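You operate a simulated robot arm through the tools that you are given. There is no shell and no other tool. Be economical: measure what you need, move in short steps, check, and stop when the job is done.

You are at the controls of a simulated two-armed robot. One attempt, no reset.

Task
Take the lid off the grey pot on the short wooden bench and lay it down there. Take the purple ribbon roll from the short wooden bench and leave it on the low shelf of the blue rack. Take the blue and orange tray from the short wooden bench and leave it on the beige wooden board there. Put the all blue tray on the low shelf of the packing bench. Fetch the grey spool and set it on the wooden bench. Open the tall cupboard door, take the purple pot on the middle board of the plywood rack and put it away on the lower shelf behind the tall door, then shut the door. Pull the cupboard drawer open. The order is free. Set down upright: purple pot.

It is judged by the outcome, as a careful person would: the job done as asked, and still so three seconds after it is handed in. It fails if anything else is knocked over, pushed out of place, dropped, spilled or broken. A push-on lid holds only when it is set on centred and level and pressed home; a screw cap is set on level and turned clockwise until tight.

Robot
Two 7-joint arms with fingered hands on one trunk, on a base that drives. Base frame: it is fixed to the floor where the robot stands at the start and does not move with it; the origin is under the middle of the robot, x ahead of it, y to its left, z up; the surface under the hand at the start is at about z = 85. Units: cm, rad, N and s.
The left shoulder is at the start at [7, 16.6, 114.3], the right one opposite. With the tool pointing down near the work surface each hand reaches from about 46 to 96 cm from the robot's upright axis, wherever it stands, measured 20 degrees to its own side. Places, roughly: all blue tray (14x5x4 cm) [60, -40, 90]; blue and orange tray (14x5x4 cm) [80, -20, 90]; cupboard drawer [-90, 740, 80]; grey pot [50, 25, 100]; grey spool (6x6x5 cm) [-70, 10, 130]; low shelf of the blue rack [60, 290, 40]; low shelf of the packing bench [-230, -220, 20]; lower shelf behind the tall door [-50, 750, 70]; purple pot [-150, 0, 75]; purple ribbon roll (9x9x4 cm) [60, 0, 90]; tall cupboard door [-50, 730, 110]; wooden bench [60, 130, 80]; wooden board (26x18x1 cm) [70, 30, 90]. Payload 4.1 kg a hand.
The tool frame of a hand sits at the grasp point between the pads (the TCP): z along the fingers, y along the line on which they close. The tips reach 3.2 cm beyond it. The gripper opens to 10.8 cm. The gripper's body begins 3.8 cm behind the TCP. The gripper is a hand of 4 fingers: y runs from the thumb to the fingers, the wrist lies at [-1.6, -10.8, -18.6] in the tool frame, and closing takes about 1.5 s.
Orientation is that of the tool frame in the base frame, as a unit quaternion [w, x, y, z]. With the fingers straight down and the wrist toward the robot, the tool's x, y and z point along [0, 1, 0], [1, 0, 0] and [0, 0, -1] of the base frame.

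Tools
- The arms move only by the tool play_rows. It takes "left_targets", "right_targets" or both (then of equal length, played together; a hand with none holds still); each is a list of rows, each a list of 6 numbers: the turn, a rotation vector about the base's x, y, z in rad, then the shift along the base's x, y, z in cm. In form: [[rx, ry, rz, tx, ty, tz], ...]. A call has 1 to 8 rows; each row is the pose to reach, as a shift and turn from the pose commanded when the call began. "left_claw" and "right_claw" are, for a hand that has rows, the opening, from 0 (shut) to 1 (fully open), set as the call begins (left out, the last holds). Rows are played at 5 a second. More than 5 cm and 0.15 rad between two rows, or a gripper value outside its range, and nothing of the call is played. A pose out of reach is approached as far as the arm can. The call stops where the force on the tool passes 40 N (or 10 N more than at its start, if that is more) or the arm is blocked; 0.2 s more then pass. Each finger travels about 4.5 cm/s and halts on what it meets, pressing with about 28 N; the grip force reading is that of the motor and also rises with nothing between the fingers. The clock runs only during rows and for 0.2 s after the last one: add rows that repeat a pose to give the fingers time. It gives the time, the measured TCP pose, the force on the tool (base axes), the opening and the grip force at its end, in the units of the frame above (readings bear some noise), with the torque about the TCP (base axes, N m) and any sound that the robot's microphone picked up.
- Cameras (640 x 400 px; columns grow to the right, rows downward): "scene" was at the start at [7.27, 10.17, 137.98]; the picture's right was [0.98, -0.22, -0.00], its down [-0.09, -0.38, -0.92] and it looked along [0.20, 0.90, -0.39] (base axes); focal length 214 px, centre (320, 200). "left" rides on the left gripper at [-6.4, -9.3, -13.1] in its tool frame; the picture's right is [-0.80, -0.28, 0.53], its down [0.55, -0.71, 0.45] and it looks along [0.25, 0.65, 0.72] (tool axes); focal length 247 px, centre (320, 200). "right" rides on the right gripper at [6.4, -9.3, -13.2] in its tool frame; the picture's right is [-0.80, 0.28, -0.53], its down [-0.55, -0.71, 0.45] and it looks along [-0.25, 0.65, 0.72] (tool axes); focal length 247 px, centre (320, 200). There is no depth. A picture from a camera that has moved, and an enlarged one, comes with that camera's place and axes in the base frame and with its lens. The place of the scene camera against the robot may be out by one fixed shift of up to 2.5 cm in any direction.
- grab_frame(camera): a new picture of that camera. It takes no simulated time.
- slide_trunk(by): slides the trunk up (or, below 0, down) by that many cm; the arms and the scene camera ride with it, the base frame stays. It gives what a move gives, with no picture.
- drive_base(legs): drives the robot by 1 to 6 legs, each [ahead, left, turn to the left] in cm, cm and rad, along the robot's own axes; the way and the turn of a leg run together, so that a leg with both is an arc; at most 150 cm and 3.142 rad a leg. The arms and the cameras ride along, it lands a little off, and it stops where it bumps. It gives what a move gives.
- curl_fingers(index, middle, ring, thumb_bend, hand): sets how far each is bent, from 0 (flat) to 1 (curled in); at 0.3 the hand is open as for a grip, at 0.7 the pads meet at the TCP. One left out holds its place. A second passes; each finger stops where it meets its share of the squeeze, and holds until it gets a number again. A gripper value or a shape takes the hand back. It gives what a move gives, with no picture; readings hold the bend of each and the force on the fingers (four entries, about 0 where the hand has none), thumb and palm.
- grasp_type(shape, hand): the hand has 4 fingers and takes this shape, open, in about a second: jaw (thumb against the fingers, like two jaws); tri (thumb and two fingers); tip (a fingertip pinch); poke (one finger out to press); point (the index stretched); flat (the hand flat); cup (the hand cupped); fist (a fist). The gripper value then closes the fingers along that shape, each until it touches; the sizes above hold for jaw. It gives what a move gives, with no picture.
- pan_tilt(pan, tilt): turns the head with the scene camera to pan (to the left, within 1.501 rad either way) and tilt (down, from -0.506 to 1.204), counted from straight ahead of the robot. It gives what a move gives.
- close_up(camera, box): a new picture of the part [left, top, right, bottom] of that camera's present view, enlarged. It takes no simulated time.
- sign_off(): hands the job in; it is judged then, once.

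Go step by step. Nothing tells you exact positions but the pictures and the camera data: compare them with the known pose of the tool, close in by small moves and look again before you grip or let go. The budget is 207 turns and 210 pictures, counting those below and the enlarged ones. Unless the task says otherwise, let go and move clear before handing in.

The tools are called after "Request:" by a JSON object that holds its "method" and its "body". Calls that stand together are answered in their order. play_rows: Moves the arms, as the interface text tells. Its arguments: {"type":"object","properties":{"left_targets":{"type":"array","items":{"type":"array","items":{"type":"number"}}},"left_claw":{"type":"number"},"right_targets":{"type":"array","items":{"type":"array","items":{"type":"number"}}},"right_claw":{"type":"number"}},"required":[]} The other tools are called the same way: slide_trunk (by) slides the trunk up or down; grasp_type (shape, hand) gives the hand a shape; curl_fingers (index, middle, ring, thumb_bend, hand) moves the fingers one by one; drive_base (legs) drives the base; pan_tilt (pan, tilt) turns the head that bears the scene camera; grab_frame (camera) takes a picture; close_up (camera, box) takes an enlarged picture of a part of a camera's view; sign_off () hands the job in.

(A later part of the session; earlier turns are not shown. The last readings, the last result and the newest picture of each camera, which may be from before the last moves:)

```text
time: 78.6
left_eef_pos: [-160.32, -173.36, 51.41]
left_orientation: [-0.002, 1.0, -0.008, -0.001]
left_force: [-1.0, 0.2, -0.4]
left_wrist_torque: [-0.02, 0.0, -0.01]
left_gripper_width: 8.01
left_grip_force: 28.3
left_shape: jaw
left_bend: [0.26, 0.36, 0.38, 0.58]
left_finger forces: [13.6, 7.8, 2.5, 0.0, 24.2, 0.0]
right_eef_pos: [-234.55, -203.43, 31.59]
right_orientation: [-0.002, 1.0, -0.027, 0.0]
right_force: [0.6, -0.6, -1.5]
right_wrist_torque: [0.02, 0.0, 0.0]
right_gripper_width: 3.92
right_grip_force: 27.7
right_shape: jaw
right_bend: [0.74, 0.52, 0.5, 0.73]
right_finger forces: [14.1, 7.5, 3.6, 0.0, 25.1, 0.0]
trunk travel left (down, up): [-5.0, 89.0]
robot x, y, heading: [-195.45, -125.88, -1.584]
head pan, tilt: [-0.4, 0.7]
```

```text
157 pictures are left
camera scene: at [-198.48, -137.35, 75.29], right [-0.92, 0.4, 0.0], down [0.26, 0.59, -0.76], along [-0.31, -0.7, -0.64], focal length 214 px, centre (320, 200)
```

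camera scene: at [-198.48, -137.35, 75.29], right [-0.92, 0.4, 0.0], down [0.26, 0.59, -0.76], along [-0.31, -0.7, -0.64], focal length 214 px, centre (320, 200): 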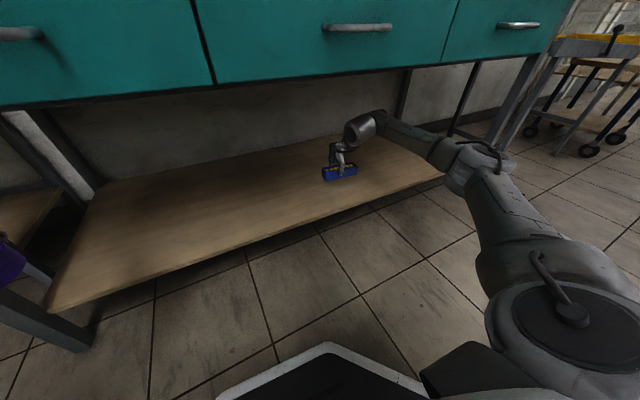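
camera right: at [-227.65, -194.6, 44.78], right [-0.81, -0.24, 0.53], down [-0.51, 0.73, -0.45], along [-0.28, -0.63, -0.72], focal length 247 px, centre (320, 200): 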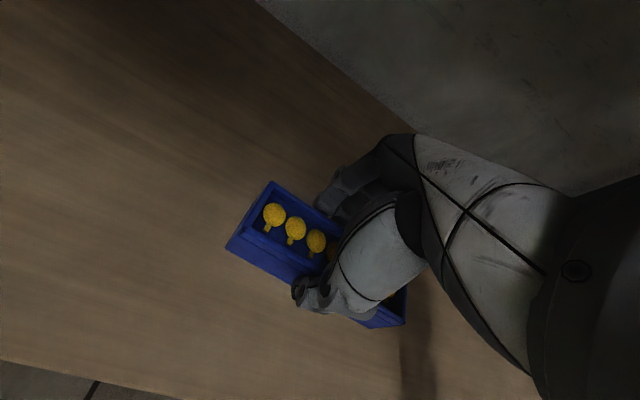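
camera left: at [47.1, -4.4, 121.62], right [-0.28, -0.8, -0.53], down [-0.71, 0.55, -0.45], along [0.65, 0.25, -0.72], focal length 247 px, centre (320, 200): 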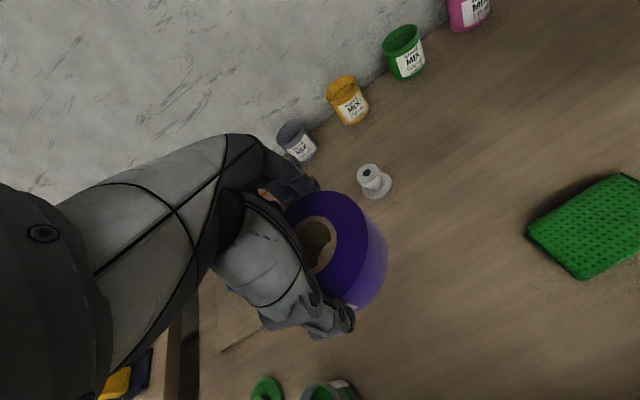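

The tray is over the empty shelf. Lower to contact.

Request:
{"method": "play_rows", "body": {"right_targets": [[0, 0, 0, 0, 0, -2], [0, 0, 0, 0, 0, -4], [0, 0, 0, 0, 0, -5], [0, 0, 0, 0, 0, -5.6], [0, 0, 0, 0, 0, -6.2], [0, 0, 0, 0, 0, -6.7], [0, 0, 0, 0, 0, -7.1], [0, 0, 0, 0, 0, -7.5]]}}

Request:
{"method": "grab_frame", "body": {"camera": "right"}}

```text
time: 80.4
left_eef_pos: [-160.24, -173.36, 51.32]
left_orientation: [-0.002, 1.0, -0.008, -0.001]
left_force: [0.6, 0.0, -0.6]
left_wrist_torque: [-0.01, -0.01, -0.01]
left_gripper_width: 8.02
left_grip_force: 27.6
left_shape: jaw
left_bend: [0.26, 0.36, 0.38, 0.58]
left_finger forces: [13.6, 7.8, 2.5, 0.0, 24.2, 0.0]
right_eef_pos: [-234.59, -203.46, 24.09]
right_orientation: [-0.001, 1.0, -0.027, 0.0]
right_force: [-0.6, -0.5, -0.7]
right_wrist_torque: [-0.03, 0.01, 0.0]
right_gripper_width: 3.93
right_grip_force: 27.4
right_shape: jaw
right_bend: [0.74, 0.52, 0.5, 0.73]
right_finger forces: [14.0, 7.5, 3.6, 0.0, 25.1, 0.0]
trunk travel left (down, up): [-5.0, 89.0]
robot x, y, heading: [-195.48, -125.72, -1.579]
head pan, tilt: [-0.4, 0.7]
```

```text
156 pictures are left
camera right: at [-227.7, -194.56, 37.18], right [-0.81, -0.24, 0.53], down [-0.51, 0.73, -0.45], along [-0.28, -0.63, -0.72], focal length 247 px, centre (320, 200)
```

right: 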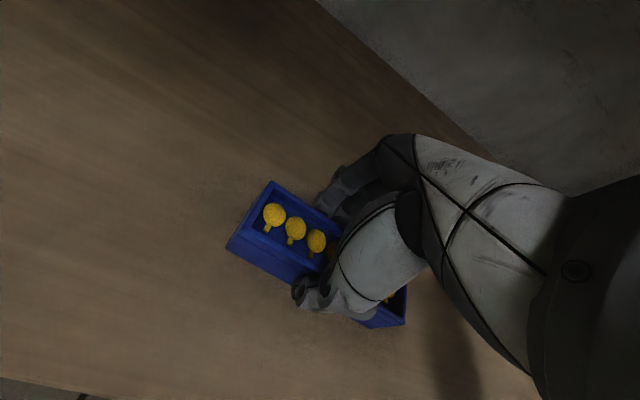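

Request:
{"method": "play_rows", "body": {"right_targets": [[0, 0, 0, 0, 0, -0.5], [0, 0, 0, 0, 0, -1], [0, 0, 0, 0, 0, -1.5], [0, 0, 0, 0, 0, -2], [0, 0, 0, 0, 0, -2.5], [0, 0, 0, 0, 0, -3], [0, 0, 0, 0, 0, -3.5], [0, 0, 0, 0, 0, -4]]}}

```text
time: 81.4
left_eef_pos: [-160.26, -173.21, 51.41]
left_orientation: [-0.001, 1.0, -0.008, -0.002]
left_force: [0.1, 0.1, -0.4]
left_wrist_torque: [-0.02, -0.01, -0.02]
left_gripper_width: 8.0
left_grip_force: 27.8
left_shape: jaw
left_bend: [0.26, 0.36, 0.38, 0.58]
left_finger forces: [13.7, 7.7, 2.4, 0.0, 24.2, 0.0]
right_eef_pos: [-234.49, -203.75, 23.16]
right_orientation: [0.009, 1.0, -0.027, 0.002]
right_force: [0.1, 4.6, 22.8]
right_wrist_torque: [0.3, 0.05, 0.05]
right_gripper_width: 4.24
right_grip_force: 28.2
right_shape: jaw
right_bend: [0.74, 0.52, 0.51, 0.73]
right_finger forces: [15.0, 8.0, 4.0, 0.0, 31.2, 0.0]
trunk travel left (down, up): [-5.0, 89.0]
robot x, y, heading: [-195.02, -125.59, -1.582]
head pan, tilt: [-0.4, 0.7]
stopped in row 5 (right hand): the force on the tool passed its limit at 41 N (the readings are from after the stop); the commanded pose is now the measured one
```

Contact made. Release, rise, and withdraw.

Request:
{"method": "play_rows", "body": {"right_targets": [[0, 0, 0, 0, 0, 0.4], [0, 0, 0, 0, 0, 0.4], [0, 0, 0, 0, 0, 0.4], [0, 0, 0, 0, 0, 0.4], [0, 0, 0, 0, 0, 0.4], [0, 0, 0, 0, 0, 3], [0, 0, 0, 0, 0, 6], [0, 0, 0, 0, 0, 9]], "right_claw": 1}}

Request:
{"method": "play_rows", "body": {"right_targets": [[0, 0, 0, 0, 4.5, 0], [0, 0, 0, 0, 9, 0], [0, 0, 0, 0, 13.5, 0], [0, 0, 0, 0, 18, 0], [0, 0, 0, 0, 22.5, 0]]}}

Request:
{"method": "grab_frame", "body": {"camera": "scene"}}

```text
time: 83.2
left_eef_pos: [-160.34, -173.5, 51.44]
left_orientation: [-0.002, 1.0, -0.007, -0.001]
left_force: [-0.5, 0.1, -0.9]
left_wrist_torque: [-0.01, -0.01, 0.03]
left_gripper_width: 7.98
left_grip_force: 28.1
left_shape: jaw
left_bend: [0.26, 0.36, 0.38, 0.58]
left_finger forces: [13.6, 7.8, 2.5, 0.0, 24.3, 0.1]
right_eef_pos: [-234.57, -203.63, 31.86]
right_orientation: [0.004, 1.0, -0.027, 0.003]
right_force: [0.0, -0.1, -1.0]
right_wrist_torque: [0.04, 0.0, -0.01]
right_gripper_width: 10.76
right_grip_force: 0.0
right_shape: jaw
right_bend: [0.3, 0.3, 0.3, 0.3]
right_finger forces: [0.1, 0.0, 0.1, 0.1, 0.1, 0.0]
trunk travel left (down, up): [-5.0, 89.0]
robot x, y, heading: [-195.17, -125.69, -1.585]
head pan, tilt: [-0.4, 0.7]
```

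```text
time: 84.4
left_eef_pos: [-160.34, -173.35, 51.29]
left_orientation: [-0.001, 1.0, -0.007, -0.001]
left_force: [-0.2, -0.5, -1.4]
left_wrist_torque: [0.04, 0.04, 0.01]
left_gripper_width: 8.01
left_grip_force: 28.0
left_shape: jaw
left_bend: [0.26, 0.36, 0.38, 0.58]
left_finger forces: [13.6, 7.8, 2.6, 0.1, 24.1, 0.1]
right_eef_pos: [-234.49, -181.18, 31.75]
right_orientation: [0.005, 1.0, -0.027, 0.002]
right_force: [0.6, 0.1, 0.2]
right_wrist_torque: [0.01, -0.04, 0.01]
right_gripper_width: 10.76
right_grip_force: 0.1
right_shape: jaw
right_bend: [0.3, 0.3, 0.3, 0.3]
right_finger forces: [0.1, 0.0, 0.1, 0.1, 0.0, 0.0]
trunk travel left (down, up): [-5.0, 89.0]
robot x, y, heading: [-195.16, -125.87, -1.579]
head pan, tilt: [-0.4, 0.7]
```

```text
155 pictures are left
camera scene: at [-198.47, -137.35, 75.29], right [-0.92, 0.4, 0.0], down [0.26, 0.59, -0.76], along [-0.31, -0.7, -0.64], focal length 214 px, centre (320, 200)
```

scene: 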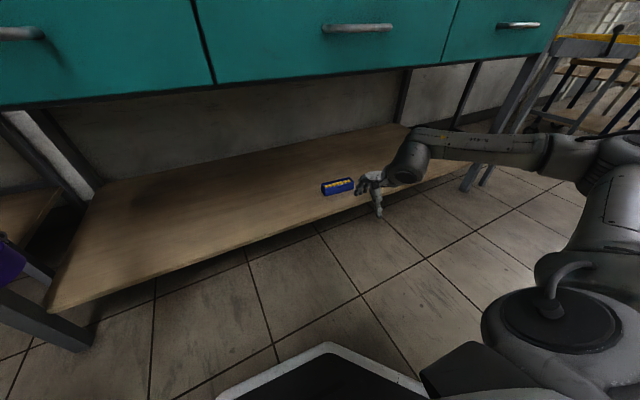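

The blue tray is placed. Now I raise the trunk, back off and turn around to look at the plywood rack.

Request:
{"method": "drive_base", "body": {"legs": [[-12, 0, 0]]}}

Request:
{"method": "slide_trunk", "body": {"by": 40}}

Request:
{"method": "slide_trunk", "body": {"by": 25}}

Request:
{"method": "drive_base", "body": {"legs": [[0, 0, -1.57], [0, 0, -0.8]]}}

Request:
{"method": "pan_tilt", "body": {"pan": -0.8, "tilt": 0.4}}

Request:
{"method": "grab_frame", "body": {"camera": "scene"}}

```text
time: 85.6
left_eef_pos: [-160.21, -161.37, 51.38]
left_orientation: [-0.002, 1.0, -0.008, -0.001]
left_force: [0.5, -0.1, -0.9]
left_wrist_torque: [0.03, 0.01, 0.04]
left_gripper_width: 7.99
left_grip_force: 28.0
left_shape: jaw
left_bend: [0.26, 0.36, 0.38, 0.58]
left_finger forces: [13.6, 7.9, 2.5, 0.1, 24.3, 0.0]
right_eef_pos: [-234.44, -169.18, 31.75]
right_orientation: [0.004, 1.0, -0.027, 0.002]
right_force: [-0.3, 1.3, 0.8]
right_wrist_torque: [-0.01, -0.01, 0.01]
right_gripper_width: 10.76
right_grip_force: 0.0
right_shape: jaw
right_bend: [0.3, 0.3, 0.3, 0.3]
right_finger forces: [0.1, 0.0, 0.1, 0.0, 0.0, 0.1]
trunk travel left (down, up): [-5.0, 89.0]
robot x, y, heading: [-194.86, -113.95, -1.582]
head pan, tilt: [-0.4, 0.7]
```

```text
time: 89.5
left_eef_pos: [-160.23, -161.29, 91.31]
left_orientation: [-0.002, 1.0, -0.009, -0.001]
left_force: [-0.5, -0.9, -0.3]
left_wrist_torque: [-0.05, 0.02, 0.01]
left_gripper_width: 7.99
left_grip_force: 27.9
left_shape: jaw
left_bend: [0.26, 0.36, 0.38, 0.58]
left_finger forces: [13.6, 7.9, 2.5, 0.1, 24.2, 0.0]
right_eef_pos: [-234.38, -169.19, 71.72]
right_orientation: [0.005, 1.0, -0.026, 0.002]
right_force: [0.7, 0.4, 0.3]
right_wrist_torque: [0.0, -0.02, 0.01]
right_gripper_width: 10.76
right_grip_force: 0.0
right_shape: jaw
right_bend: [0.3, 0.3, 0.3, 0.3]
right_finger forces: [0.0, 0.1, 0.1, 0.0, 0.0, 0.0]
trunk travel left (down, up): [-45.0, 49.0]
robot x, y, heading: [-194.99, -113.46, -1.583]
head pan, tilt: [-0.4, 0.7]
```

```text
time: 92.0
left_eef_pos: [-160.31, -161.53, 116.41]
left_orientation: [-0.002, 1.0, -0.008, -0.001]
left_force: [-0.3, -1.0, -0.9]
left_wrist_torque: [0.01, 0.0, -0.03]
left_gripper_width: 8.02
left_grip_force: 27.5
left_shape: jaw
left_bend: [0.26, 0.36, 0.38, 0.58]
left_finger forces: [13.6, 8.0, 2.5, 0.1, 24.2, 0.1]
right_eef_pos: [-234.48, -169.2, 96.79]
right_orientation: [0.004, 1.0, -0.028, 0.001]
right_force: [0.3, 0.0, 0.7]
right_wrist_torque: [0.03, -0.03, -0.03]
right_gripper_width: 10.77
right_grip_force: 0.0
right_shape: jaw
right_bend: [0.3, 0.3, 0.3, 0.3]
right_finger forces: [0.1, 0.0, 0.0, 0.0, 0.0, 0.1]
trunk travel left (down, up): [-70.0, 24.0]
robot x, y, heading: [-195.06, -113.45, -1.588]
head pan, tilt: [-0.4, 0.7]
```

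```text
time: 98.4
left_eef_pos: [-253.32, -103.49, 116.4]
left_orientation: [0.001, -0.368, 0.93, -0.002]
left_force: [0.0, 0.0, -1.8]
left_wrist_torque: [-0.04, -0.01, -0.01]
left_gripper_width: 7.94
left_grip_force: 27.4
left_shape: jaw
left_bend: [0.26, 0.36, 0.38, 0.59]
left_finger forces: [13.6, 7.8, 2.4, 0.0, 23.8, 0.1]
right_eef_pos: [-205.17, -46.23, 96.73]
right_orientation: [-0.003, -0.349, 0.937, 0.003]
right_force: [0.0, 0.2, -1.2]
right_wrist_torque: [-0.01, 0.0, -0.02]
right_gripper_width: 10.76
right_grip_force: 0.1
right_shape: jaw
right_bend: [0.3, 0.3, 0.3, 0.3]
right_finger forces: [0.0, 0.0, 0.1, 0.0, 0.0, 0.0]
trunk travel left (down, up): [-70.0, 24.0]
robot x, y, heading: [-194.81, -113.54, 2.323]
head pan, tilt: [-0.4, 0.7]
```

```text
time: 99.2
left_eef_pos: [-253.27, -103.43, 116.44]
left_orientation: [0.002, -0.368, 0.93, -0.002]
left_force: [0.4, 0.4, -0.8]
left_wrist_torque: [0.02, -0.01, 0.0]
left_gripper_width: 7.94
left_grip_force: 28.4
left_shape: jaw
left_bend: [0.26, 0.36, 0.38, 0.59]
left_finger forces: [13.5, 7.8, 2.6, 0.0, 23.9, 0.0]
right_eef_pos: [-205.19, -46.35, 96.82]
right_orientation: [-0.003, -0.348, 0.937, 0.003]
right_force: [-0.2, -0.1, -0.1]
right_wrist_torque: [-0.03, -0.02, 0.0]
right_gripper_width: 10.75
right_grip_force: 0.0
right_shape: jaw
right_bend: [0.3, 0.3, 0.3, 0.3]
right_finger forces: [0.0, 0.1, 0.1, 0.0, 0.0, 0.0]
trunk travel left (down, up): [-70.0, 24.0]
robot x, y, heading: [-195.09, -113.59, 2.319]
head pan, tilt: [-0.799, 0.4]
```

```text
154 pictures are left
camera scene: at [-197.86, -99.58, 142.97], right [1.0, -0.05, 0.0], down [-0.02, -0.39, -0.92], along [0.04, 0.92, -0.39], focal length 214 px, centre (320, 200)
```

scene: 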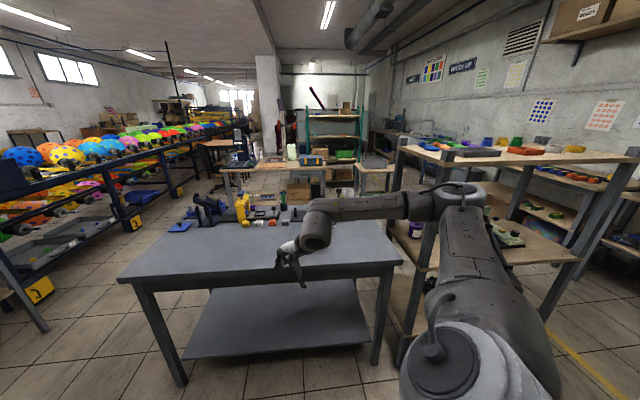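

Request:
{"method": "close_up", "body": {"camera": "scene", "box": [380, 110, 640, 320]}}

```text
1.90 times, centred on (510, 215) of scene
camera zoom: at [-197.86, -99.58, 142.97], right [1.0, -0.05, 0.0], down [-0.02, -0.39, -0.92], along [0.04, 0.92, -0.39], focal length 408 px, centre (-42, 171)
```

zoom: 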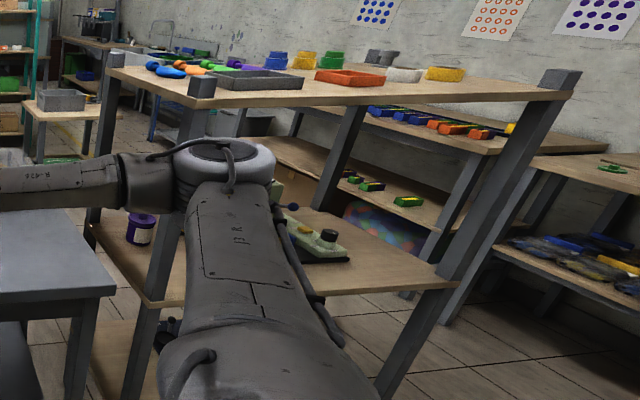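

The purple pot is on the middle board near (-136, 7); the rack spans about x -145..-67, y -19..27, top near z 125. I now go for the grey spool on top: turn to face +y and strafe right.

Request:
{"method": "drive_base", "body": {"legs": [[0, 0, -0.75], [0, -95, 0]]}}

Request:
{"method": "slide_trunk", "body": {"by": 24}}

Request:
{"method": "pan_tilt", "body": {"pan": 0, "tilt": 0.5}}

Request:
{"method": "grab_frame", "body": {"camera": "scene"}}

Request:
{"method": "grab_frame", "body": {"camera": "right"}}

```text
time: 106.2
left_eef_pos: [-135.21, -66.42, 116.42]
left_orientation: [0.001, 0.003, 1.0, -0.002]
left_force: [0.7, 0.7, -0.6]
left_wrist_torque: [0.02, -0.02, 0.01]
left_gripper_width: 7.94
left_grip_force: 27.9
left_shape: jaw
left_bend: [0.26, 0.36, 0.38, 0.59]
left_finger forces: [13.7, 7.7, 2.5, 0.1, 23.8, 0.1]
right_eef_pos: [-61.08, -57.91, 96.65]
right_orientation: [-0.001, 0.022, 1.0, 0.004]
right_force: [0.2, 0.6, 0.5]
right_wrist_torque: [0.0, -0.04, 0.04]
right_gripper_width: 10.76
right_grip_force: 0.1
right_shape: jaw
right_bend: [0.3, 0.3, 0.3, 0.3]
right_finger forces: [0.0, 0.0, 0.0, 0.0, 0.0, 0.0]
trunk travel left (down, up): [-70.0, 24.0]
robot x, y, heading: [-99.97, -113.7, 1.57]
head pan, tilt: [-0.799, 0.4]
```

```text
time: 108.7
left_eef_pos: [-135.2, -66.43, 140.35]
left_orientation: [0.0, 0.003, 1.0, -0.002]
left_force: [-0.1, -0.1, -0.9]
left_wrist_torque: [0.01, 0.0, 0.0]
left_gripper_width: 7.96
left_grip_force: 28.3
left_shape: jaw
left_bend: [0.26, 0.36, 0.38, 0.59]
left_finger forces: [13.7, 7.7, 2.4, 0.1, 23.7, 0.0]
right_eef_pos: [-61.06, -57.88, 120.78]
right_orientation: [-0.002, 0.022, 1.0, 0.004]
right_force: [0.5, 0.4, -0.8]
right_wrist_torque: [0.01, 0.02, -0.01]
right_gripper_width: 10.8
right_grip_force: 0.0
right_shape: jaw
right_bend: [0.3, 0.3, 0.3, 0.3]
right_finger forces: [0.0, 0.0, 0.0, 0.1, 0.1, 0.0]
trunk travel left (down, up): [-94.0, 0.0]
robot x, y, heading: [-99.66, -114.54, 1.568]
head pan, tilt: [-0.799, 0.4]
```

```text
time: 109.8
left_eef_pos: [-135.28, -66.54, 140.22]
left_orientation: [0.001, 0.003, 1.0, -0.002]
left_force: [0.0, 0.4, -0.7]
left_wrist_torque: [0.0, -0.01, 0.02]
left_gripper_width: 7.96
left_grip_force: 28.1
left_shape: jaw
left_bend: [0.26, 0.36, 0.38, 0.59]
left_finger forces: [13.7, 7.7, 2.5, 0.0, 23.7, 0.0]
right_eef_pos: [-61.06, -57.91, 120.78]
right_orientation: [-0.002, 0.022, 1.0, 0.005]
right_force: [0.4, -0.1, -1.2]
right_wrist_torque: [0.0, 0.01, 0.0]
right_gripper_width: 10.77
right_grip_force: 0.0
right_shape: jaw
right_bend: [0.3, 0.3, 0.3, 0.3]
right_finger forces: [0.1, 0.0, 0.1, 0.1, 0.0, 0.0]
trunk travel left (down, up): [-94.0, 0.0]
robot x, y, heading: [-99.87, -113.65, 1.566]
head pan, tilt: [0.0, 0.499]
```

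```text
152 pictures are left
camera scene: at [-99.61, -98.6, 166.06], right [1.0, -0.01, 0.0], down [0.0, -0.48, -0.88], along [0.0, 0.88, -0.48], focal length 214 px, centre (320, 200)
```

scene: 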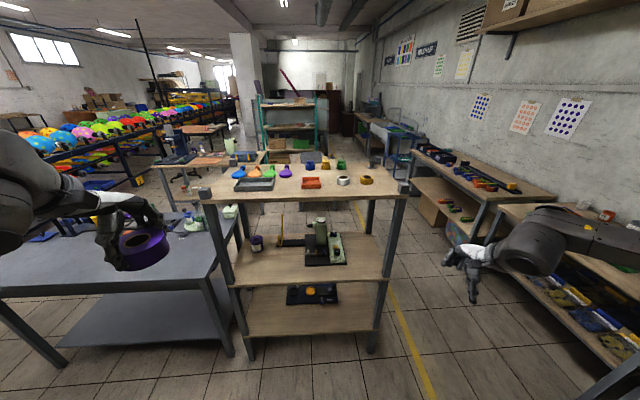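

```text
151 pictures are left
camera right: at [-67.91, -66.97, 133.83], right [0.81, 0.24, 0.53], down [0.52, -0.73, -0.46], along [0.27, 0.64, -0.71], focal length 247 px, centre (320, 200)
```

right: 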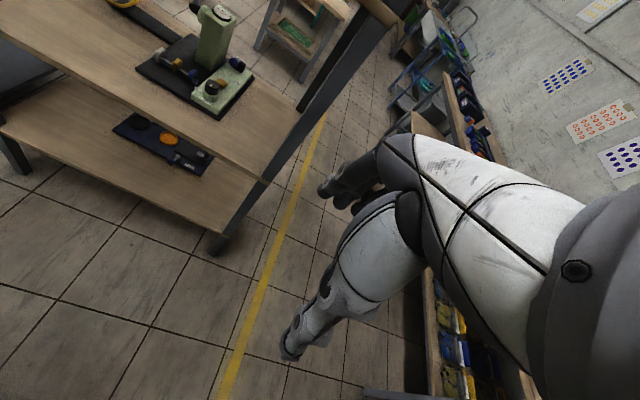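

Request:
{"method": "close_up", "body": {"camera": "scene", "box": [200, 140, 420, 280]}}

```text
2.86 times, centred on (310, 210) of scene
camera zoom: at [-99.61, -98.6, 166.06], right [1.0, -0.01, 0.0], down [0.0, -0.48, -0.88], along [0.0, 0.88, -0.48], focal length 613 px, centre (349, 171)
```

zoom: 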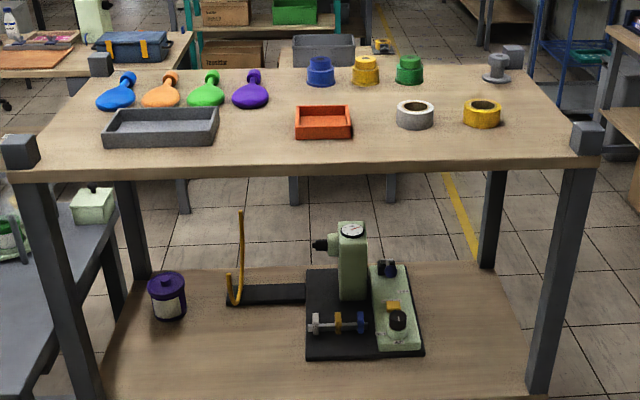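

The grey spool stands at the back right corner of the rack top, about (-71, 15.6). I raise both hands and drive up to it.

Request:
{"method": "play_rows", "body": {"right_targets": [[0, 0, 0, 0, 0, 4.5], [0, 0, 0, 0, 0, 9], [0, 0, 0, 0, 0, 13.5], [0, 0, 0, 0, 0, 18], [0, 0, 0, 0, 0, 22.5]], "left_targets": [[0, 0, 0, 0, 0, 2], [0, 0, 0, 0, 0, 4], [0, 0, 0, 0, 0, 6], [0, 0, 0, 0, 0, 8], [0, 0, 0, 0, 0, 10]]}}

Request:
{"method": "drive_base", "body": {"legs": [[0, -55, 0], [45, 0, 0]]}}

Request:
{"method": "grab_frame", "body": {"camera": "right"}}

Request:
{"method": "grab_frame", "body": {"camera": "scene"}}

```text
time: 111.0
left_eef_pos: [-135.23, -66.53, 150.49]
left_orientation: [0.001, 0.003, 1.0, -0.001]
left_force: [0.5, -0.4, -0.3]
left_wrist_torque: [0.01, 0.01, 0.0]
left_gripper_width: 7.92
left_grip_force: 28.2
left_shape: jaw
left_bend: [0.26, 0.36, 0.38, 0.59]
left_finger forces: [13.7, 7.7, 2.5, 0.0, 23.7, 0.1]
right_eef_pos: [-61.19, -58.0, 143.33]
right_orientation: [-0.002, 0.022, 1.0, 0.004]
right_force: [-0.6, 0.8, 1.3]
right_wrist_torque: [0.0, 0.01, 0.0]
right_gripper_width: 10.8
right_grip_force: 0.1
right_shape: jaw
right_bend: [0.3, 0.3, 0.3, 0.3]
right_finger forces: [0.0, 0.1, 0.0, 0.1, 0.1, 0.0]
trunk travel left (down, up): [-94.0, 0.0]
robot x, y, heading: [-99.85, -113.95, 1.569]
head pan, tilt: [0.0, 0.499]
```

```text
time: 116.5
left_eef_pos: [-79.6, -21.63, 150.49]
left_orientation: [0.0, 0.001, 1.0, -0.002]
left_force: [-0.4, 0.3, -1.2]
left_wrist_torque: [0.02, 0.03, -0.02]
left_gripper_width: 7.95
left_grip_force: 28.7
left_shape: jaw
left_bend: [0.26, 0.36, 0.38, 0.59]
left_finger forces: [13.7, 7.7, 2.5, 0.1, 23.7, 0.2]
right_eef_pos: [-5.47, -12.92, 143.29]
right_orientation: [-0.001, 0.022, 1.0, 0.005]
right_force: [1.1, 0.2, -0.1]
right_wrist_torque: [0.01, 0.01, 0.03]
right_gripper_width: 10.74
right_grip_force: 0.1
right_shape: jaw
right_bend: [0.3, 0.3, 0.3, 0.3]
right_finger forces: [0.0, 0.0, 0.0, 0.0, 0.0, 0.1]
trunk travel left (down, up): [-94.0, 0.0]
robot x, y, heading: [-44.27, -68.65, 1.567]
head pan, tilt: [0.0, 0.499]
```

```text
149 pictures are left
camera right: at [-12.28, -22.04, 156.4], right [0.81, 0.24, 0.53], down [0.52, -0.72, -0.46], along [0.27, 0.65, -0.71], focal length 247 px, centre (320, 200)
```

right: 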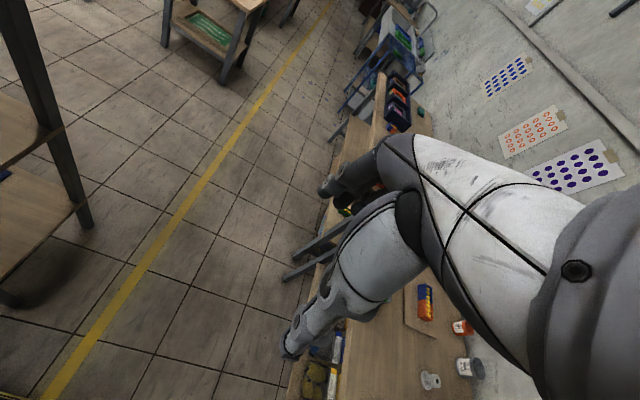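

```text
148 pictures are left
camera scene: at [-43.95, -53.72, 166.09], right [1.0, 0.0, 0.0], down [0.0, -0.48, -0.88], along [0.0, 0.88, -0.48], focal length 214 px, centre (320, 200)
```

scene: 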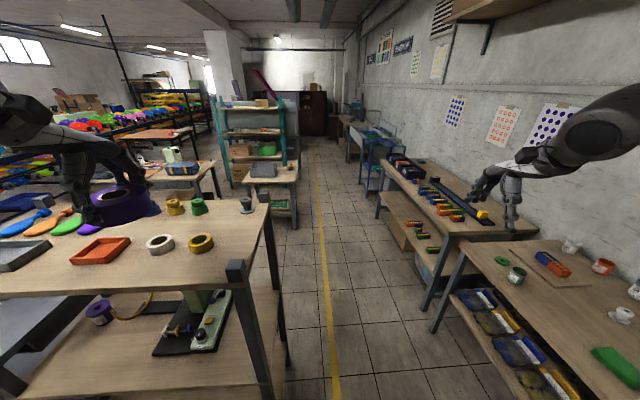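

Request:
{"method": "drive_base", "body": {"legs": [[0, 22, 0], [6, 0, 0]]}}

Request:
{"method": "play_rows", "body": {"right_targets": [[0, 0, 0, -4.5, 1.5, 0], [0, 0, 0, -9, 3, 0], [0, 0, 0, -13.5, 4.5, 0], [0, 0, 0, -18, 6, 0], [0, 0, 0, -22.5, 7.5, 0], [0, 0, 0, -27, 9, 0], [0, 0, 0, -31.5, 10.5, 0], [0, 0, 0, -36, 12, 0]]}}

Request:
{"method": "grab_frame", "body": {"camera": "right"}}

Request:
{"method": "grab_frame", "body": {"camera": "scene"}}

```text
time: 118.8
left_eef_pos: [-101.19, -16.42, 150.93]
left_orientation: [-0.001, 0.003, 1.0, 0.002]
left_force: [0.9, -1.3, -1.8]
left_wrist_torque: [0.07, 0.02, 0.0]
left_gripper_width: 7.92
left_grip_force: 28.2
left_shape: jaw
left_bend: [0.26, 0.36, 0.38, 0.59]
left_finger forces: [13.7, 7.8, 2.5, 0.1, 23.8, 0.1]
right_eef_pos: [-27.03, -7.98, 143.68]
right_orientation: [-0.002, 0.022, 1.0, 0.008]
right_force: [1.0, -1.0, 0.6]
right_wrist_torque: [0.07, 0.0, 0.01]
right_gripper_width: 10.79
right_grip_force: 0.0
right_shape: jaw
right_bend: [0.3, 0.3, 0.3, 0.3]
right_finger forces: [0.0, 0.0, 0.0, 0.0, 0.0, 0.0]
trunk travel left (down, up): [-94.0, 0.0]
robot x, y, heading: [-66.14, -62.48, 1.57]
head pan, tilt: [0.0, 0.499]
```

```text
time: 120.6
left_eef_pos: [-101.8, -15.2, 150.4]
left_orientation: [0.001, 0.002, 1.0, -0.002]
left_force: [-0.8, 0.8, -1.7]
left_wrist_torque: [0.0, -0.01, 0.01]
left_gripper_width: 7.95
left_grip_force: 28.0
left_shape: jaw
left_bend: [0.26, 0.36, 0.38, 0.59]
left_finger forces: [13.7, 7.8, 2.6, 0.0, 23.8, 0.0]
right_eef_pos: [-63.73, 5.32, 143.25]
right_orientation: [-0.001, 0.023, 1.0, 0.004]
right_force: [-1.8, 0.0, -1.1]
right_wrist_torque: [-0.03, -0.06, -0.05]
right_gripper_width: 10.79
right_grip_force: 0.1
right_shape: jaw
right_bend: [0.3, 0.3, 0.3, 0.3]
right_finger forces: [0.0, 0.0, 0.1, 0.1, 0.0, 0.1]
trunk travel left (down, up): [-94.0, 0.0]
robot x, y, heading: [-66.58, -62.34, 1.567]
head pan, tilt: [0.0, 0.499]
```

```text
147 pictures are left
camera right: at [-70.6, -3.71, 156.33], right [0.81, 0.24, 0.53], down [0.52, -0.73, -0.45], along [0.28, 0.64, -0.71], focal length 247 px, centre (320, 200)
```

right: 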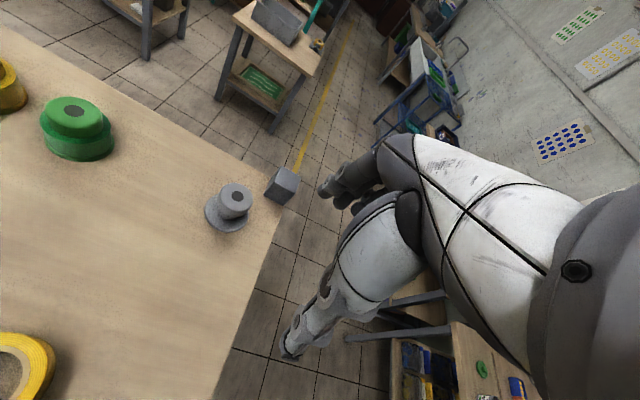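

```text
146 pictures are left
camera scene: at [-66.31, -47.32, 166.05], right [1.0, -0.01, 0.0], down [0.0, -0.48, -0.88], along [0.01, 0.88, -0.48], focal length 214 px, centre (320, 200)
```

scene: 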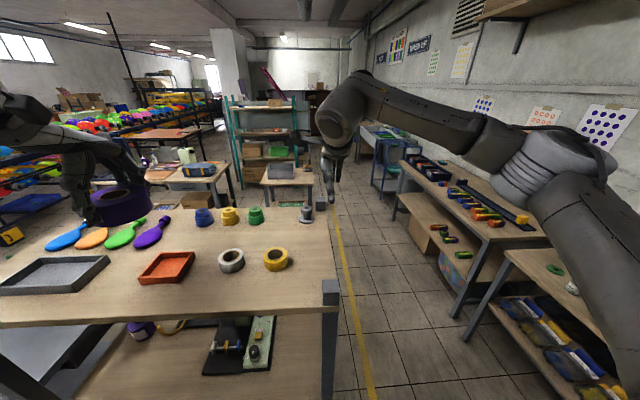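

The spool is at (-70.8, 14.1) with a post at its far right, so I turn the hand 45° to keep the fingers clear of the post while moving over it.

Request:
{"method": "play_rows", "body": {"right_targets": [[0, 0, 0.13, -1.2, 1.5, 0], [0, 0, 0.26, -2.4, 3, 0], [0, 0, 0.4, -3.6, 4.5, 0], [0, 0, 0.53, -4.8, 6, 0], [0, 0, 0.66, -6, 7.4, 0], [0, 0, 0.8, -7.1, 8.8, 0], [0, 0, 0.8, -7.1, 8.8, -3.2]]}}

Request:
{"method": "grab_frame", "body": {"camera": "right"}}

Request:
{"method": "close_up", "body": {"camera": "scene", "box": [240, 130, 380, 290]}}

```text
time: 122.2
left_eef_pos: [-101.41, -15.31, 150.47]
left_orientation: [0.0, 0.003, 1.0, -0.002]
left_force: [-0.2, -0.2, -0.6]
left_wrist_torque: [-0.01, -0.02, 0.0]
left_gripper_width: 7.92
left_grip_force: 28.1
left_shape: jaw
left_bend: [0.26, 0.36, 0.38, 0.59]
left_finger forces: [13.6, 7.8, 2.5, 0.0, 23.8, 0.0]
right_eef_pos: [-69.18, 12.72, 143.26]
right_orientation: [-0.003, -0.302, 0.953, 0.004]
right_force: [-0.9, 0.4, -0.4]
right_wrist_torque: [0.02, -0.02, 0.01]
right_gripper_width: 10.79
right_grip_force: 0.0
right_shape: jaw
right_bend: [0.3, 0.3, 0.3, 0.3]
right_finger forces: [0.1, 0.0, 0.0, 0.1, 0.0, 0.0]
right hand out of reach, approached as far as the arm can: row 6, 7
trunk travel left (down, up): [-94.0, 0.0]
robot x, y, heading: [-66.26, -63.02, 1.568]
head pan, tilt: [0.0, 0.499]
```

```text
145 pictures are left
camera right: at [-69.06, 1.3, 156.34], right [0.49, 0.69, 0.53], down [0.85, -0.26, -0.46], along [-0.18, 0.68, -0.71], focal length 247 px, centre (320, 200)
```

right: 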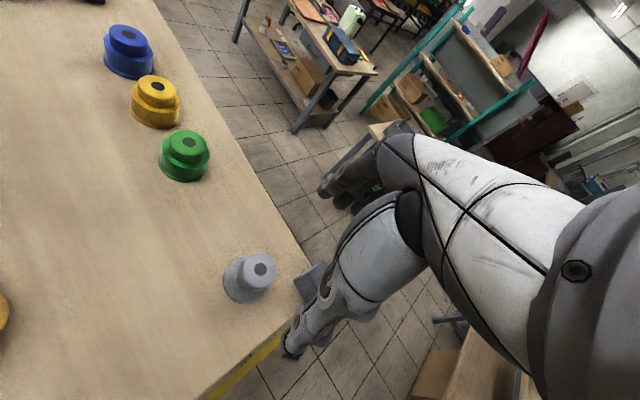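

```text
2.50 times, centred on (310, 210) of scene
camera zoom: at [-65.78, -47.49, 166.07], right [1.0, -0.01, 0.0], down [0.0, -0.48, -0.88], along [0.0, 0.88, -0.48], focal length 536 px, centre (345, 175)
```

zoom: 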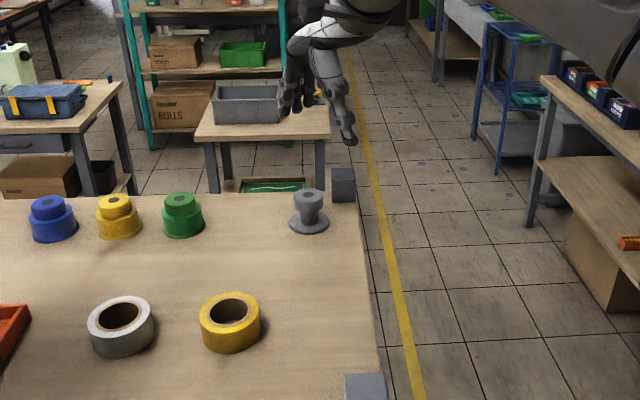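

Request:
{"method": "drive_base", "body": {"legs": [[6, 3, 0]]}}

```text
time: 123.2
left_eef_pos: [-103.85, -10.35, 151.1]
left_orientation: [-0.002, 0.004, 1.0, 0.003]
left_force: [0.0, -2.0, -1.1]
left_wrist_torque: [0.04, 0.04, 0.03]
left_gripper_width: 7.94
left_grip_force: 28.2
left_shape: jaw
left_bend: [0.26, 0.36, 0.38, 0.59]
left_finger forces: [13.7, 7.8, 2.6, 0.0, 23.8, 0.0]
right_eef_pos: [-71.66, 17.58, 143.9]
right_orientation: [-0.004, -0.301, 0.954, 0.008]
right_force: [0.3, -0.1, 0.4]
right_wrist_torque: [0.08, -0.01, -0.03]
right_gripper_width: 10.76
right_grip_force: 0.1
right_shape: jaw
right_bend: [0.3, 0.3, 0.3, 0.3]
right_finger forces: [0.1, 0.1, 0.0, 0.0, 0.0, 0.1]
trunk travel left (down, up): [-94.0, 0.0]
robot x, y, heading: [-69.07, -56.47, 1.569]
head pan, tilt: [0.0, 0.499]
```

Request:
{"method": "play_rows", "body": {"right_targets": [[0, 0, 0.05, 0.5, -1.8, 0], [0, 0, 0.1, 0.9, -3.7, 0], [0, 0, 0.1, 0.9, -3.7, -4], [0, 0, 0.1, 0.9, -3.7, -8], [0, 0, 0.1, 0.9, -3.7, -11]]}}

Request:
{"method": "grab_frame", "body": {"camera": "right"}}

Request:
{"method": "close_up", "body": {"camera": "scene", "box": [260, 150, 380, 290]}}

```text
time: 124.4
left_eef_pos: [-104.34, -9.45, 150.49]
left_orientation: [-0.001, 0.003, 1.0, -0.001]
left_force: [0.0, 0.1, -0.3]
left_wrist_torque: [-0.02, -0.01, 0.01]
left_gripper_width: 7.93
left_grip_force: 27.8
left_shape: jaw
left_bend: [0.26, 0.36, 0.38, 0.59]
left_finger forces: [13.8, 7.8, 2.4, 0.1, 23.8, 0.1]
right_eef_pos: [-71.27, 14.78, 132.41]
right_orientation: [-0.004, -0.35, 0.937, 0.005]
right_force: [0.1, -0.5, -0.5]
right_wrist_torque: [0.0, 0.01, 0.0]
right_gripper_width: 10.77
right_grip_force: 0.1
right_shape: jaw
right_bend: [0.3, 0.3, 0.3, 0.3]
right_finger forces: [0.0, 0.0, 0.1, 0.1, 0.0, 0.0]
trunk travel left (down, up): [-94.0, 0.0]
robot x, y, heading: [-69.19, -56.23, 1.561]
head pan, tilt: [0.0, 0.499]
```

```text
143 pictures are left
camera right: at [-69.91, 3.58, 145.51], right [0.42, 0.73, 0.53], down [0.87, -0.17, -0.46], along [-0.24, 0.66, -0.71], focal length 247 px, centre (320, 200)
```

right: 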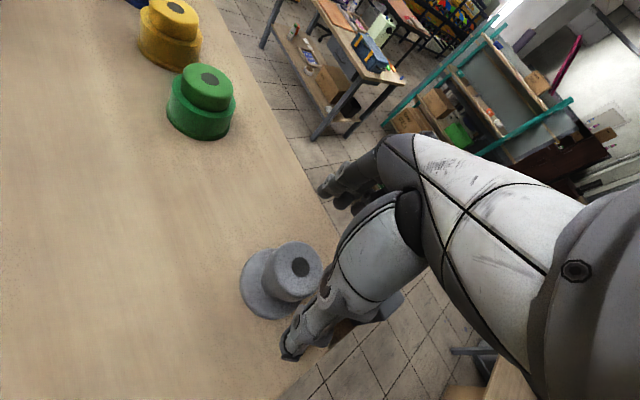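

```text
2.86 times, centred on (320, 220) of scene
camera zoom: at [-68.66, -41.67, 166.09], right [1.0, -0.01, 0.0], down [0.0, -0.48, -0.88], along [0.01, 0.88, -0.48], focal length 613 px, centre (320, 143)
```

zoom: 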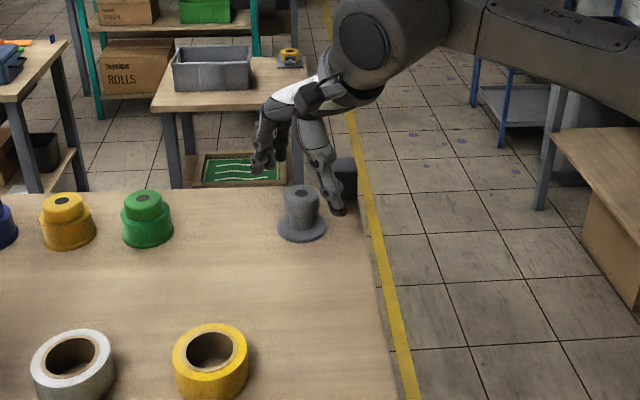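

Request:
{"method": "play_rows", "body": {"right_targets": [[0, 0, 0, 0.6, -1.1, 0], [0, 0, 0, 0.6, -1.1, -1.5], [0, 0, 0, 0.6, -1.1, -3], [0, 0, 0, 0.6, -1.1, -3.6]]}}

Request:
{"method": "close_up", "body": {"camera": "right", "box": [180, 180, 420, 400]}}

Request:
{"method": "close_up", "body": {"camera": "scene", "box": [280, 170, 360, 250]}}

```text
time: 125.4
left_eef_pos: [-104.29, -9.61, 150.65]
left_orientation: [0.0, 0.004, 1.0, 0.001]
left_force: [0.2, 0.3, 0.2]
left_wrist_torque: [0.02, -0.03, 0.01]
left_gripper_width: 7.95
left_grip_force: 28.3
left_shape: jaw
left_bend: [0.26, 0.36, 0.38, 0.59]
left_finger forces: [13.7, 7.8, 2.5, 0.0, 23.8, 0.1]
right_eef_pos: [-70.62, 13.75, 129.06]
right_orientation: [-0.004, -0.349, 0.937, 0.006]
right_force: [1.5, 0.8, 14.4]
right_wrist_torque: [0.74, 0.31, -0.04]
right_gripper_width: 10.64
right_grip_force: 0.1
right_shape: jaw
right_bend: [0.3, 0.3, 0.3, 0.31]
right_finger forces: [0.0, 13.3, 0.0, 0.0, 2.5, 0.0]
trunk travel left (down, up): [-94.0, 0.0]
robot x, y, heading: [-68.87, -56.95, 1.56]
head pan, tilt: [0.0, 0.499]
```

```text
1.82 times, centred on (300, 290) of right
camera zoom: at [-69.35, 2.28, 142.09], right [0.43, 0.73, 0.53], down [0.87, -0.17, -0.46], along [-0.25, 0.66, -0.71], focal length 449 px, centre (356, 36)
```

zoom: 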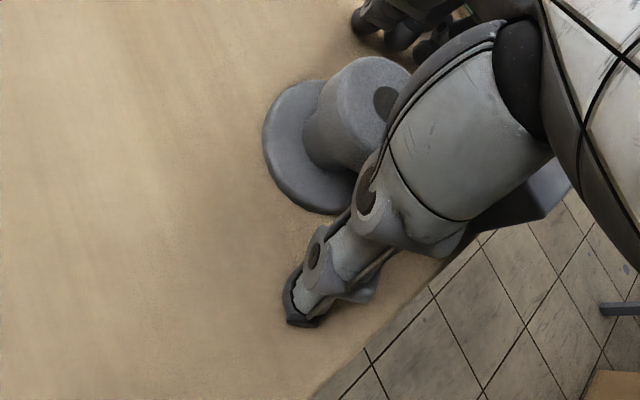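

```text
5.00 times, centred on (320, 210) of scene
camera zoom: at [-68.74, -41.87, 166.14], right [1.0, -0.01, 0.0], down [0.0, -0.48, -0.88], along [0.01, 0.88, -0.48], focal length 1072 px, centre (320, 150)
```

zoom: 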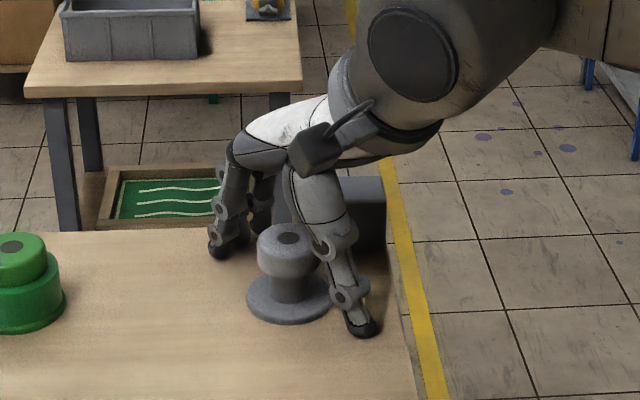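

The tips reached the board. I raise 0.8 cm and close on the spool.

Request:
{"method": "play_rows", "body": {"right_targets": [[0, 0, 0, 0, 0, 0.8], [0, 0, 0, 0, 0, 0.8]]}}

Request:
{"method": "play_rows", "body": {"right_targets": [[0, 0, 0, 0, 0, 0], [0, 0, 0, 0, 0, 0], [0, 0, 0, 0, 0, 0], [0, 0, 0, 0, 0, 0], [0, 0, 0, 0, 0, 0], [0, 0, 0, 0, 0, 0], [0, 0, 0, 0, 0, 0]], "right_claw": 0}}

Request:
{"method": "close_up", "body": {"camera": "right", "box": [180, 180, 420, 400]}}

Request:
{"method": "close_up", "body": {"camera": "scene", "box": [280, 170, 360, 250]}}

```text
time: 126.0
left_eef_pos: [-104.26, -9.39, 150.54]
left_orientation: [-0.001, 0.003, 1.0, 0.0]
left_force: [0.6, -0.2, -1.3]
left_wrist_torque: [0.03, -0.01, 0.01]
left_gripper_width: 7.94
left_grip_force: 28.0
left_shape: jaw
left_bend: [0.26, 0.36, 0.38, 0.59]
left_finger forces: [13.8, 7.8, 2.5, 0.0, 23.8, 0.0]
right_eef_pos: [-70.74, 13.81, 129.31]
right_orientation: [-0.002, -0.35, 0.937, 0.003]
right_force: [-0.7, 0.6, 0.0]
right_wrist_torque: [-0.02, 0.02, 0.0]
right_gripper_width: 10.79
right_grip_force: 0.1
right_shape: jaw
right_bend: [0.3, 0.3, 0.3, 0.3]
right_finger forces: [0.1, 0.0, 0.0, 0.0, 0.1, 0.0]
trunk travel left (down, up): [-94.0, 0.0]
robot x, y, heading: [-69.22, -56.68, 1.569]
head pan, tilt: [0.0, 0.499]
```

```text
time: 127.6
left_eef_pos: [-104.32, -9.4, 150.49]
left_orientation: [-0.001, 0.003, 1.0, -0.001]
left_force: [0.7, 0.3, -0.8]
left_wrist_torque: [0.01, -0.02, -0.01]
left_gripper_width: 7.95
left_grip_force: 28.1
left_shape: jaw
left_bend: [0.26, 0.36, 0.38, 0.59]
left_finger forces: [13.7, 7.8, 2.5, 0.1, 23.8, 0.1]
right_eef_pos: [-70.7, 13.89, 129.66]
right_orientation: [-0.004, -0.348, 0.937, 0.005]
right_force: [0.5, 2.7, 12.1]
right_wrist_torque: [0.12, -0.03, 0.01]
right_gripper_width: 3.51
right_grip_force: 28.3
right_shape: jaw
right_bend: [0.74, 0.53, 0.57, 0.75]
right_finger forces: [17.9, 9.9, 0.1, 0.0, 28.5, 0.0]
trunk travel left (down, up): [-94.0, 0.0]
robot x, y, heading: [-68.96, -57.02, 1.564]
head pan, tilt: [0.0, 0.499]
```

```text
1.82 times, centred on (300, 290) of right
camera zoom: at [-69.4, 2.51, 142.68], right [0.42, 0.73, 0.53], down [0.87, -0.17, -0.46], along [-0.24, 0.66, -0.71], focal length 449 px, centre (356, 36)
```

zoom: 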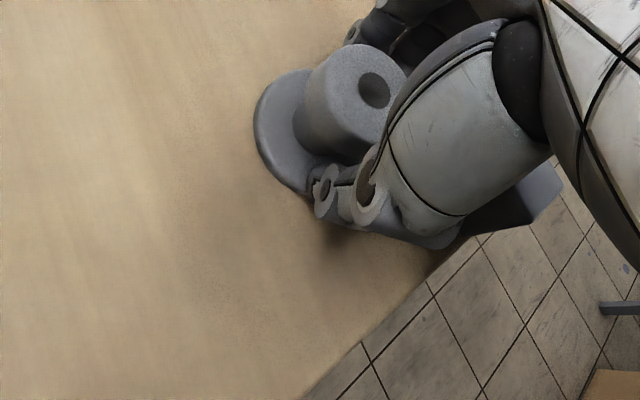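

```text
5.00 times, centred on (320, 210) of scene
camera zoom: at [-68.79, -41.59, 166.09], right [1.0, -0.01, 0.0], down [0.0, -0.48, -0.88], along [0.01, 0.88, -0.48], focal length 1072 px, centre (320, 150)
```

zoom: 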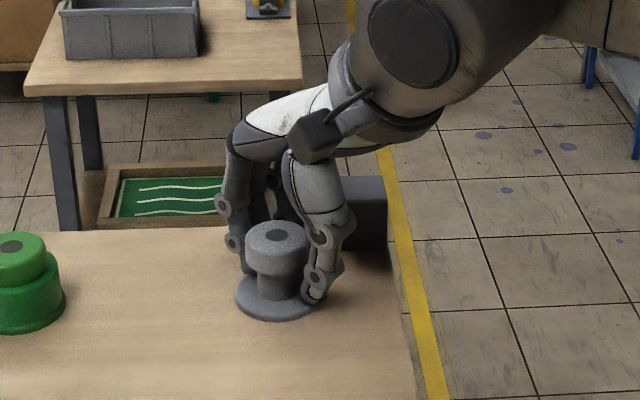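

Gripped. Lift.

Request:
{"method": "play_rows", "body": {"right_targets": [[0, 0, 0, 0, 0, 1], [0, 0, 0, 0, 0, 3], [0, 0, 0, 0, 0, 6], [0, 0, 0, 0, 0, 10], [0, 0, 0, 0, 0, 14]]}}

Request:
{"method": "close_up", "body": {"camera": "right", "box": [180, 180, 420, 400]}}

Request:
{"method": "grab_frame", "body": {"camera": "scene"}}

```text
time: 128.8
left_eef_pos: [-104.49, -9.39, 150.43]
left_orientation: [0.0, 0.003, 1.0, -0.001]
left_force: [-0.8, 0.1, -1.8]
left_wrist_torque: [0.01, 0.0, 0.02]
left_gripper_width: 7.93
left_grip_force: 27.8
left_shape: jaw
left_bend: [0.26, 0.36, 0.38, 0.59]
left_finger forces: [13.7, 7.8, 2.5, 0.1, 23.8, 0.0]
right_eef_pos: [-70.86, 13.66, 143.5]
right_orientation: [-0.004, -0.35, 0.937, 0.004]
right_force: [-0.3, -0.2, -1.0]
right_wrist_torque: [0.01, -0.01, -0.04]
right_gripper_width: 3.37
right_grip_force: 28.0
right_shape: jaw
right_bend: [0.74, 0.54, 0.57, 0.75]
right_finger forces: [15.3, 8.9, 0.0, 0.0, 24.0, 0.0]
trunk travel left (down, up): [-94.0, 0.0]
robot x, y, heading: [-69.13, -56.24, 1.559]
head pan, tilt: [0.0, 0.499]
```

```text
1.82 times, centred on (300, 290) of right
camera zoom: at [-69.58, 2.51, 156.55], right [0.42, 0.73, 0.53], down [0.87, -0.17, -0.46], along [-0.24, 0.66, -0.71], focal length 449 px, centre (356, 36)
```

zoom: 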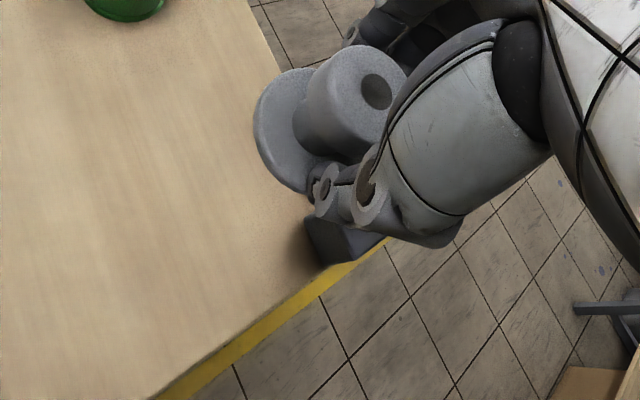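

```text
136 pictures are left
camera scene: at [-68.92, -41.57, 166.06], right [1.0, -0.01, 0.0], down [0.0, -0.48, -0.88], along [0.01, 0.88, -0.48], focal length 214 px, centre (320, 200)
```

scene: 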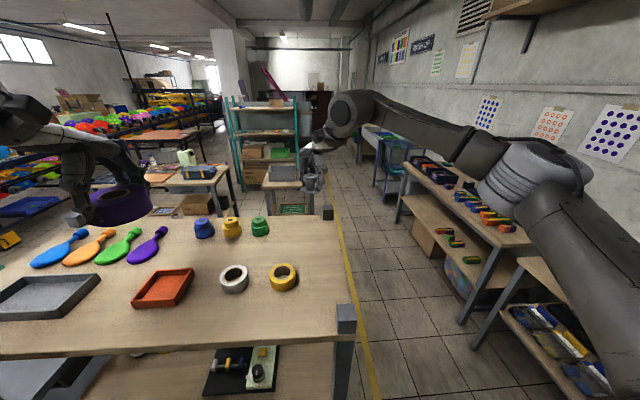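

Spool held. I drive back, over to the aisle, up along it to y ≈ 130 and turn to face the wooden bench.

Request:
{"method": "drive_base", "body": {"legs": [[-40, 0, 0], [0, -64, 0], [150, 0, 0], [76, 0, 0], [0, 0, -1.57]]}}

Request:
{"method": "pan_tilt", "body": {"pan": 0, "tilt": 0.7}}

Request:
{"method": "grab_frame", "body": {"camera": "scene"}}

```text
time: 149.0
left_eef_pos: [44.0, 163.52, 150.38]
left_orientation: [0.0, 0.711, 0.703, -0.001]
left_force: [-0.1, 0.0, -1.1]
left_wrist_torque: [-0.01, -0.02, 0.02]
left_gripper_width: 7.9
left_grip_force: 28.5
left_shape: jaw
left_bend: [0.26, 0.36, 0.38, 0.59]
left_finger forces: [13.8, 7.7, 2.4, 0.0, 23.5, 0.1]
right_eef_pos: [67.19, 129.79, 143.42]
right_orientation: [0.0, 0.418, 0.909, 0.005]
right_force: [0.2, 0.3, -0.3]
right_wrist_torque: [-0.02, 0.0, 0.03]
right_gripper_width: 3.39
right_grip_force: 28.2
right_shape: jaw
right_bend: [0.74, 0.54, 0.57, 0.75]
right_finger forces: [14.7, 8.9, 0.0, 0.0, 22.7, 0.0]
trunk travel left (down, up): [-94.0, 0.0]
robot x, y, heading: [-3.82, 128.28, -0.013]
head pan, tilt: [0.0, 0.499]
```

```text
time: 149.8
left_eef_pos: [44.06, 163.47, 150.48]
left_orientation: [-0.001, 0.711, 0.703, 0.0]
left_force: [0.2, -0.4, -1.1]
left_wrist_torque: [-0.03, -0.02, -0.01]
left_gripper_width: 7.92
left_grip_force: 28.9
left_shape: jaw
left_bend: [0.26, 0.36, 0.38, 0.59]
left_finger forces: [13.7, 7.8, 2.5, 0.0, 23.5, 0.0]
right_eef_pos: [67.09, 129.84, 143.36]
right_orientation: [0.001, 0.418, 0.908, 0.005]
right_force: [-0.7, -0.7, -0.6]
right_wrist_torque: [-0.04, -0.02, -0.03]
right_gripper_width: 3.37
right_grip_force: 27.7
right_shape: jaw
right_bend: [0.74, 0.54, 0.57, 0.75]
right_finger forces: [14.7, 8.9, 0.0, 0.0, 22.6, 0.0]
trunk travel left (down, up): [-94.0, 0.0]
robot x, y, heading: [-3.67, 128.2, -0.014]
head pan, tilt: [0.0, 0.7]
```

```text
135 pictures are left
camera scene: at [10.18, 129.39, 164.3], right [-0.01, -1.0, 0.0], down [-0.64, 0.01, -0.77], along [0.77, -0.01, -0.64], focal length 214 px, centre (320, 200)
```

scene: 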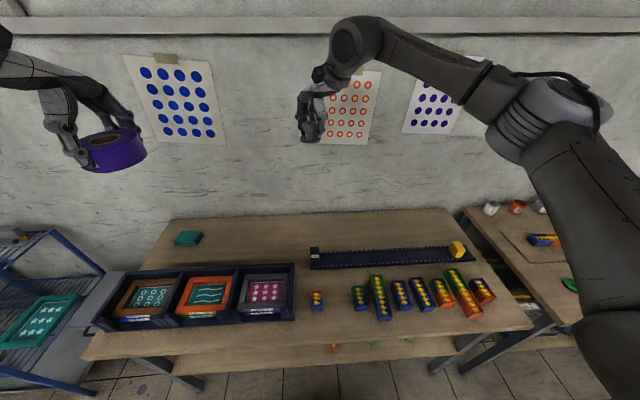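

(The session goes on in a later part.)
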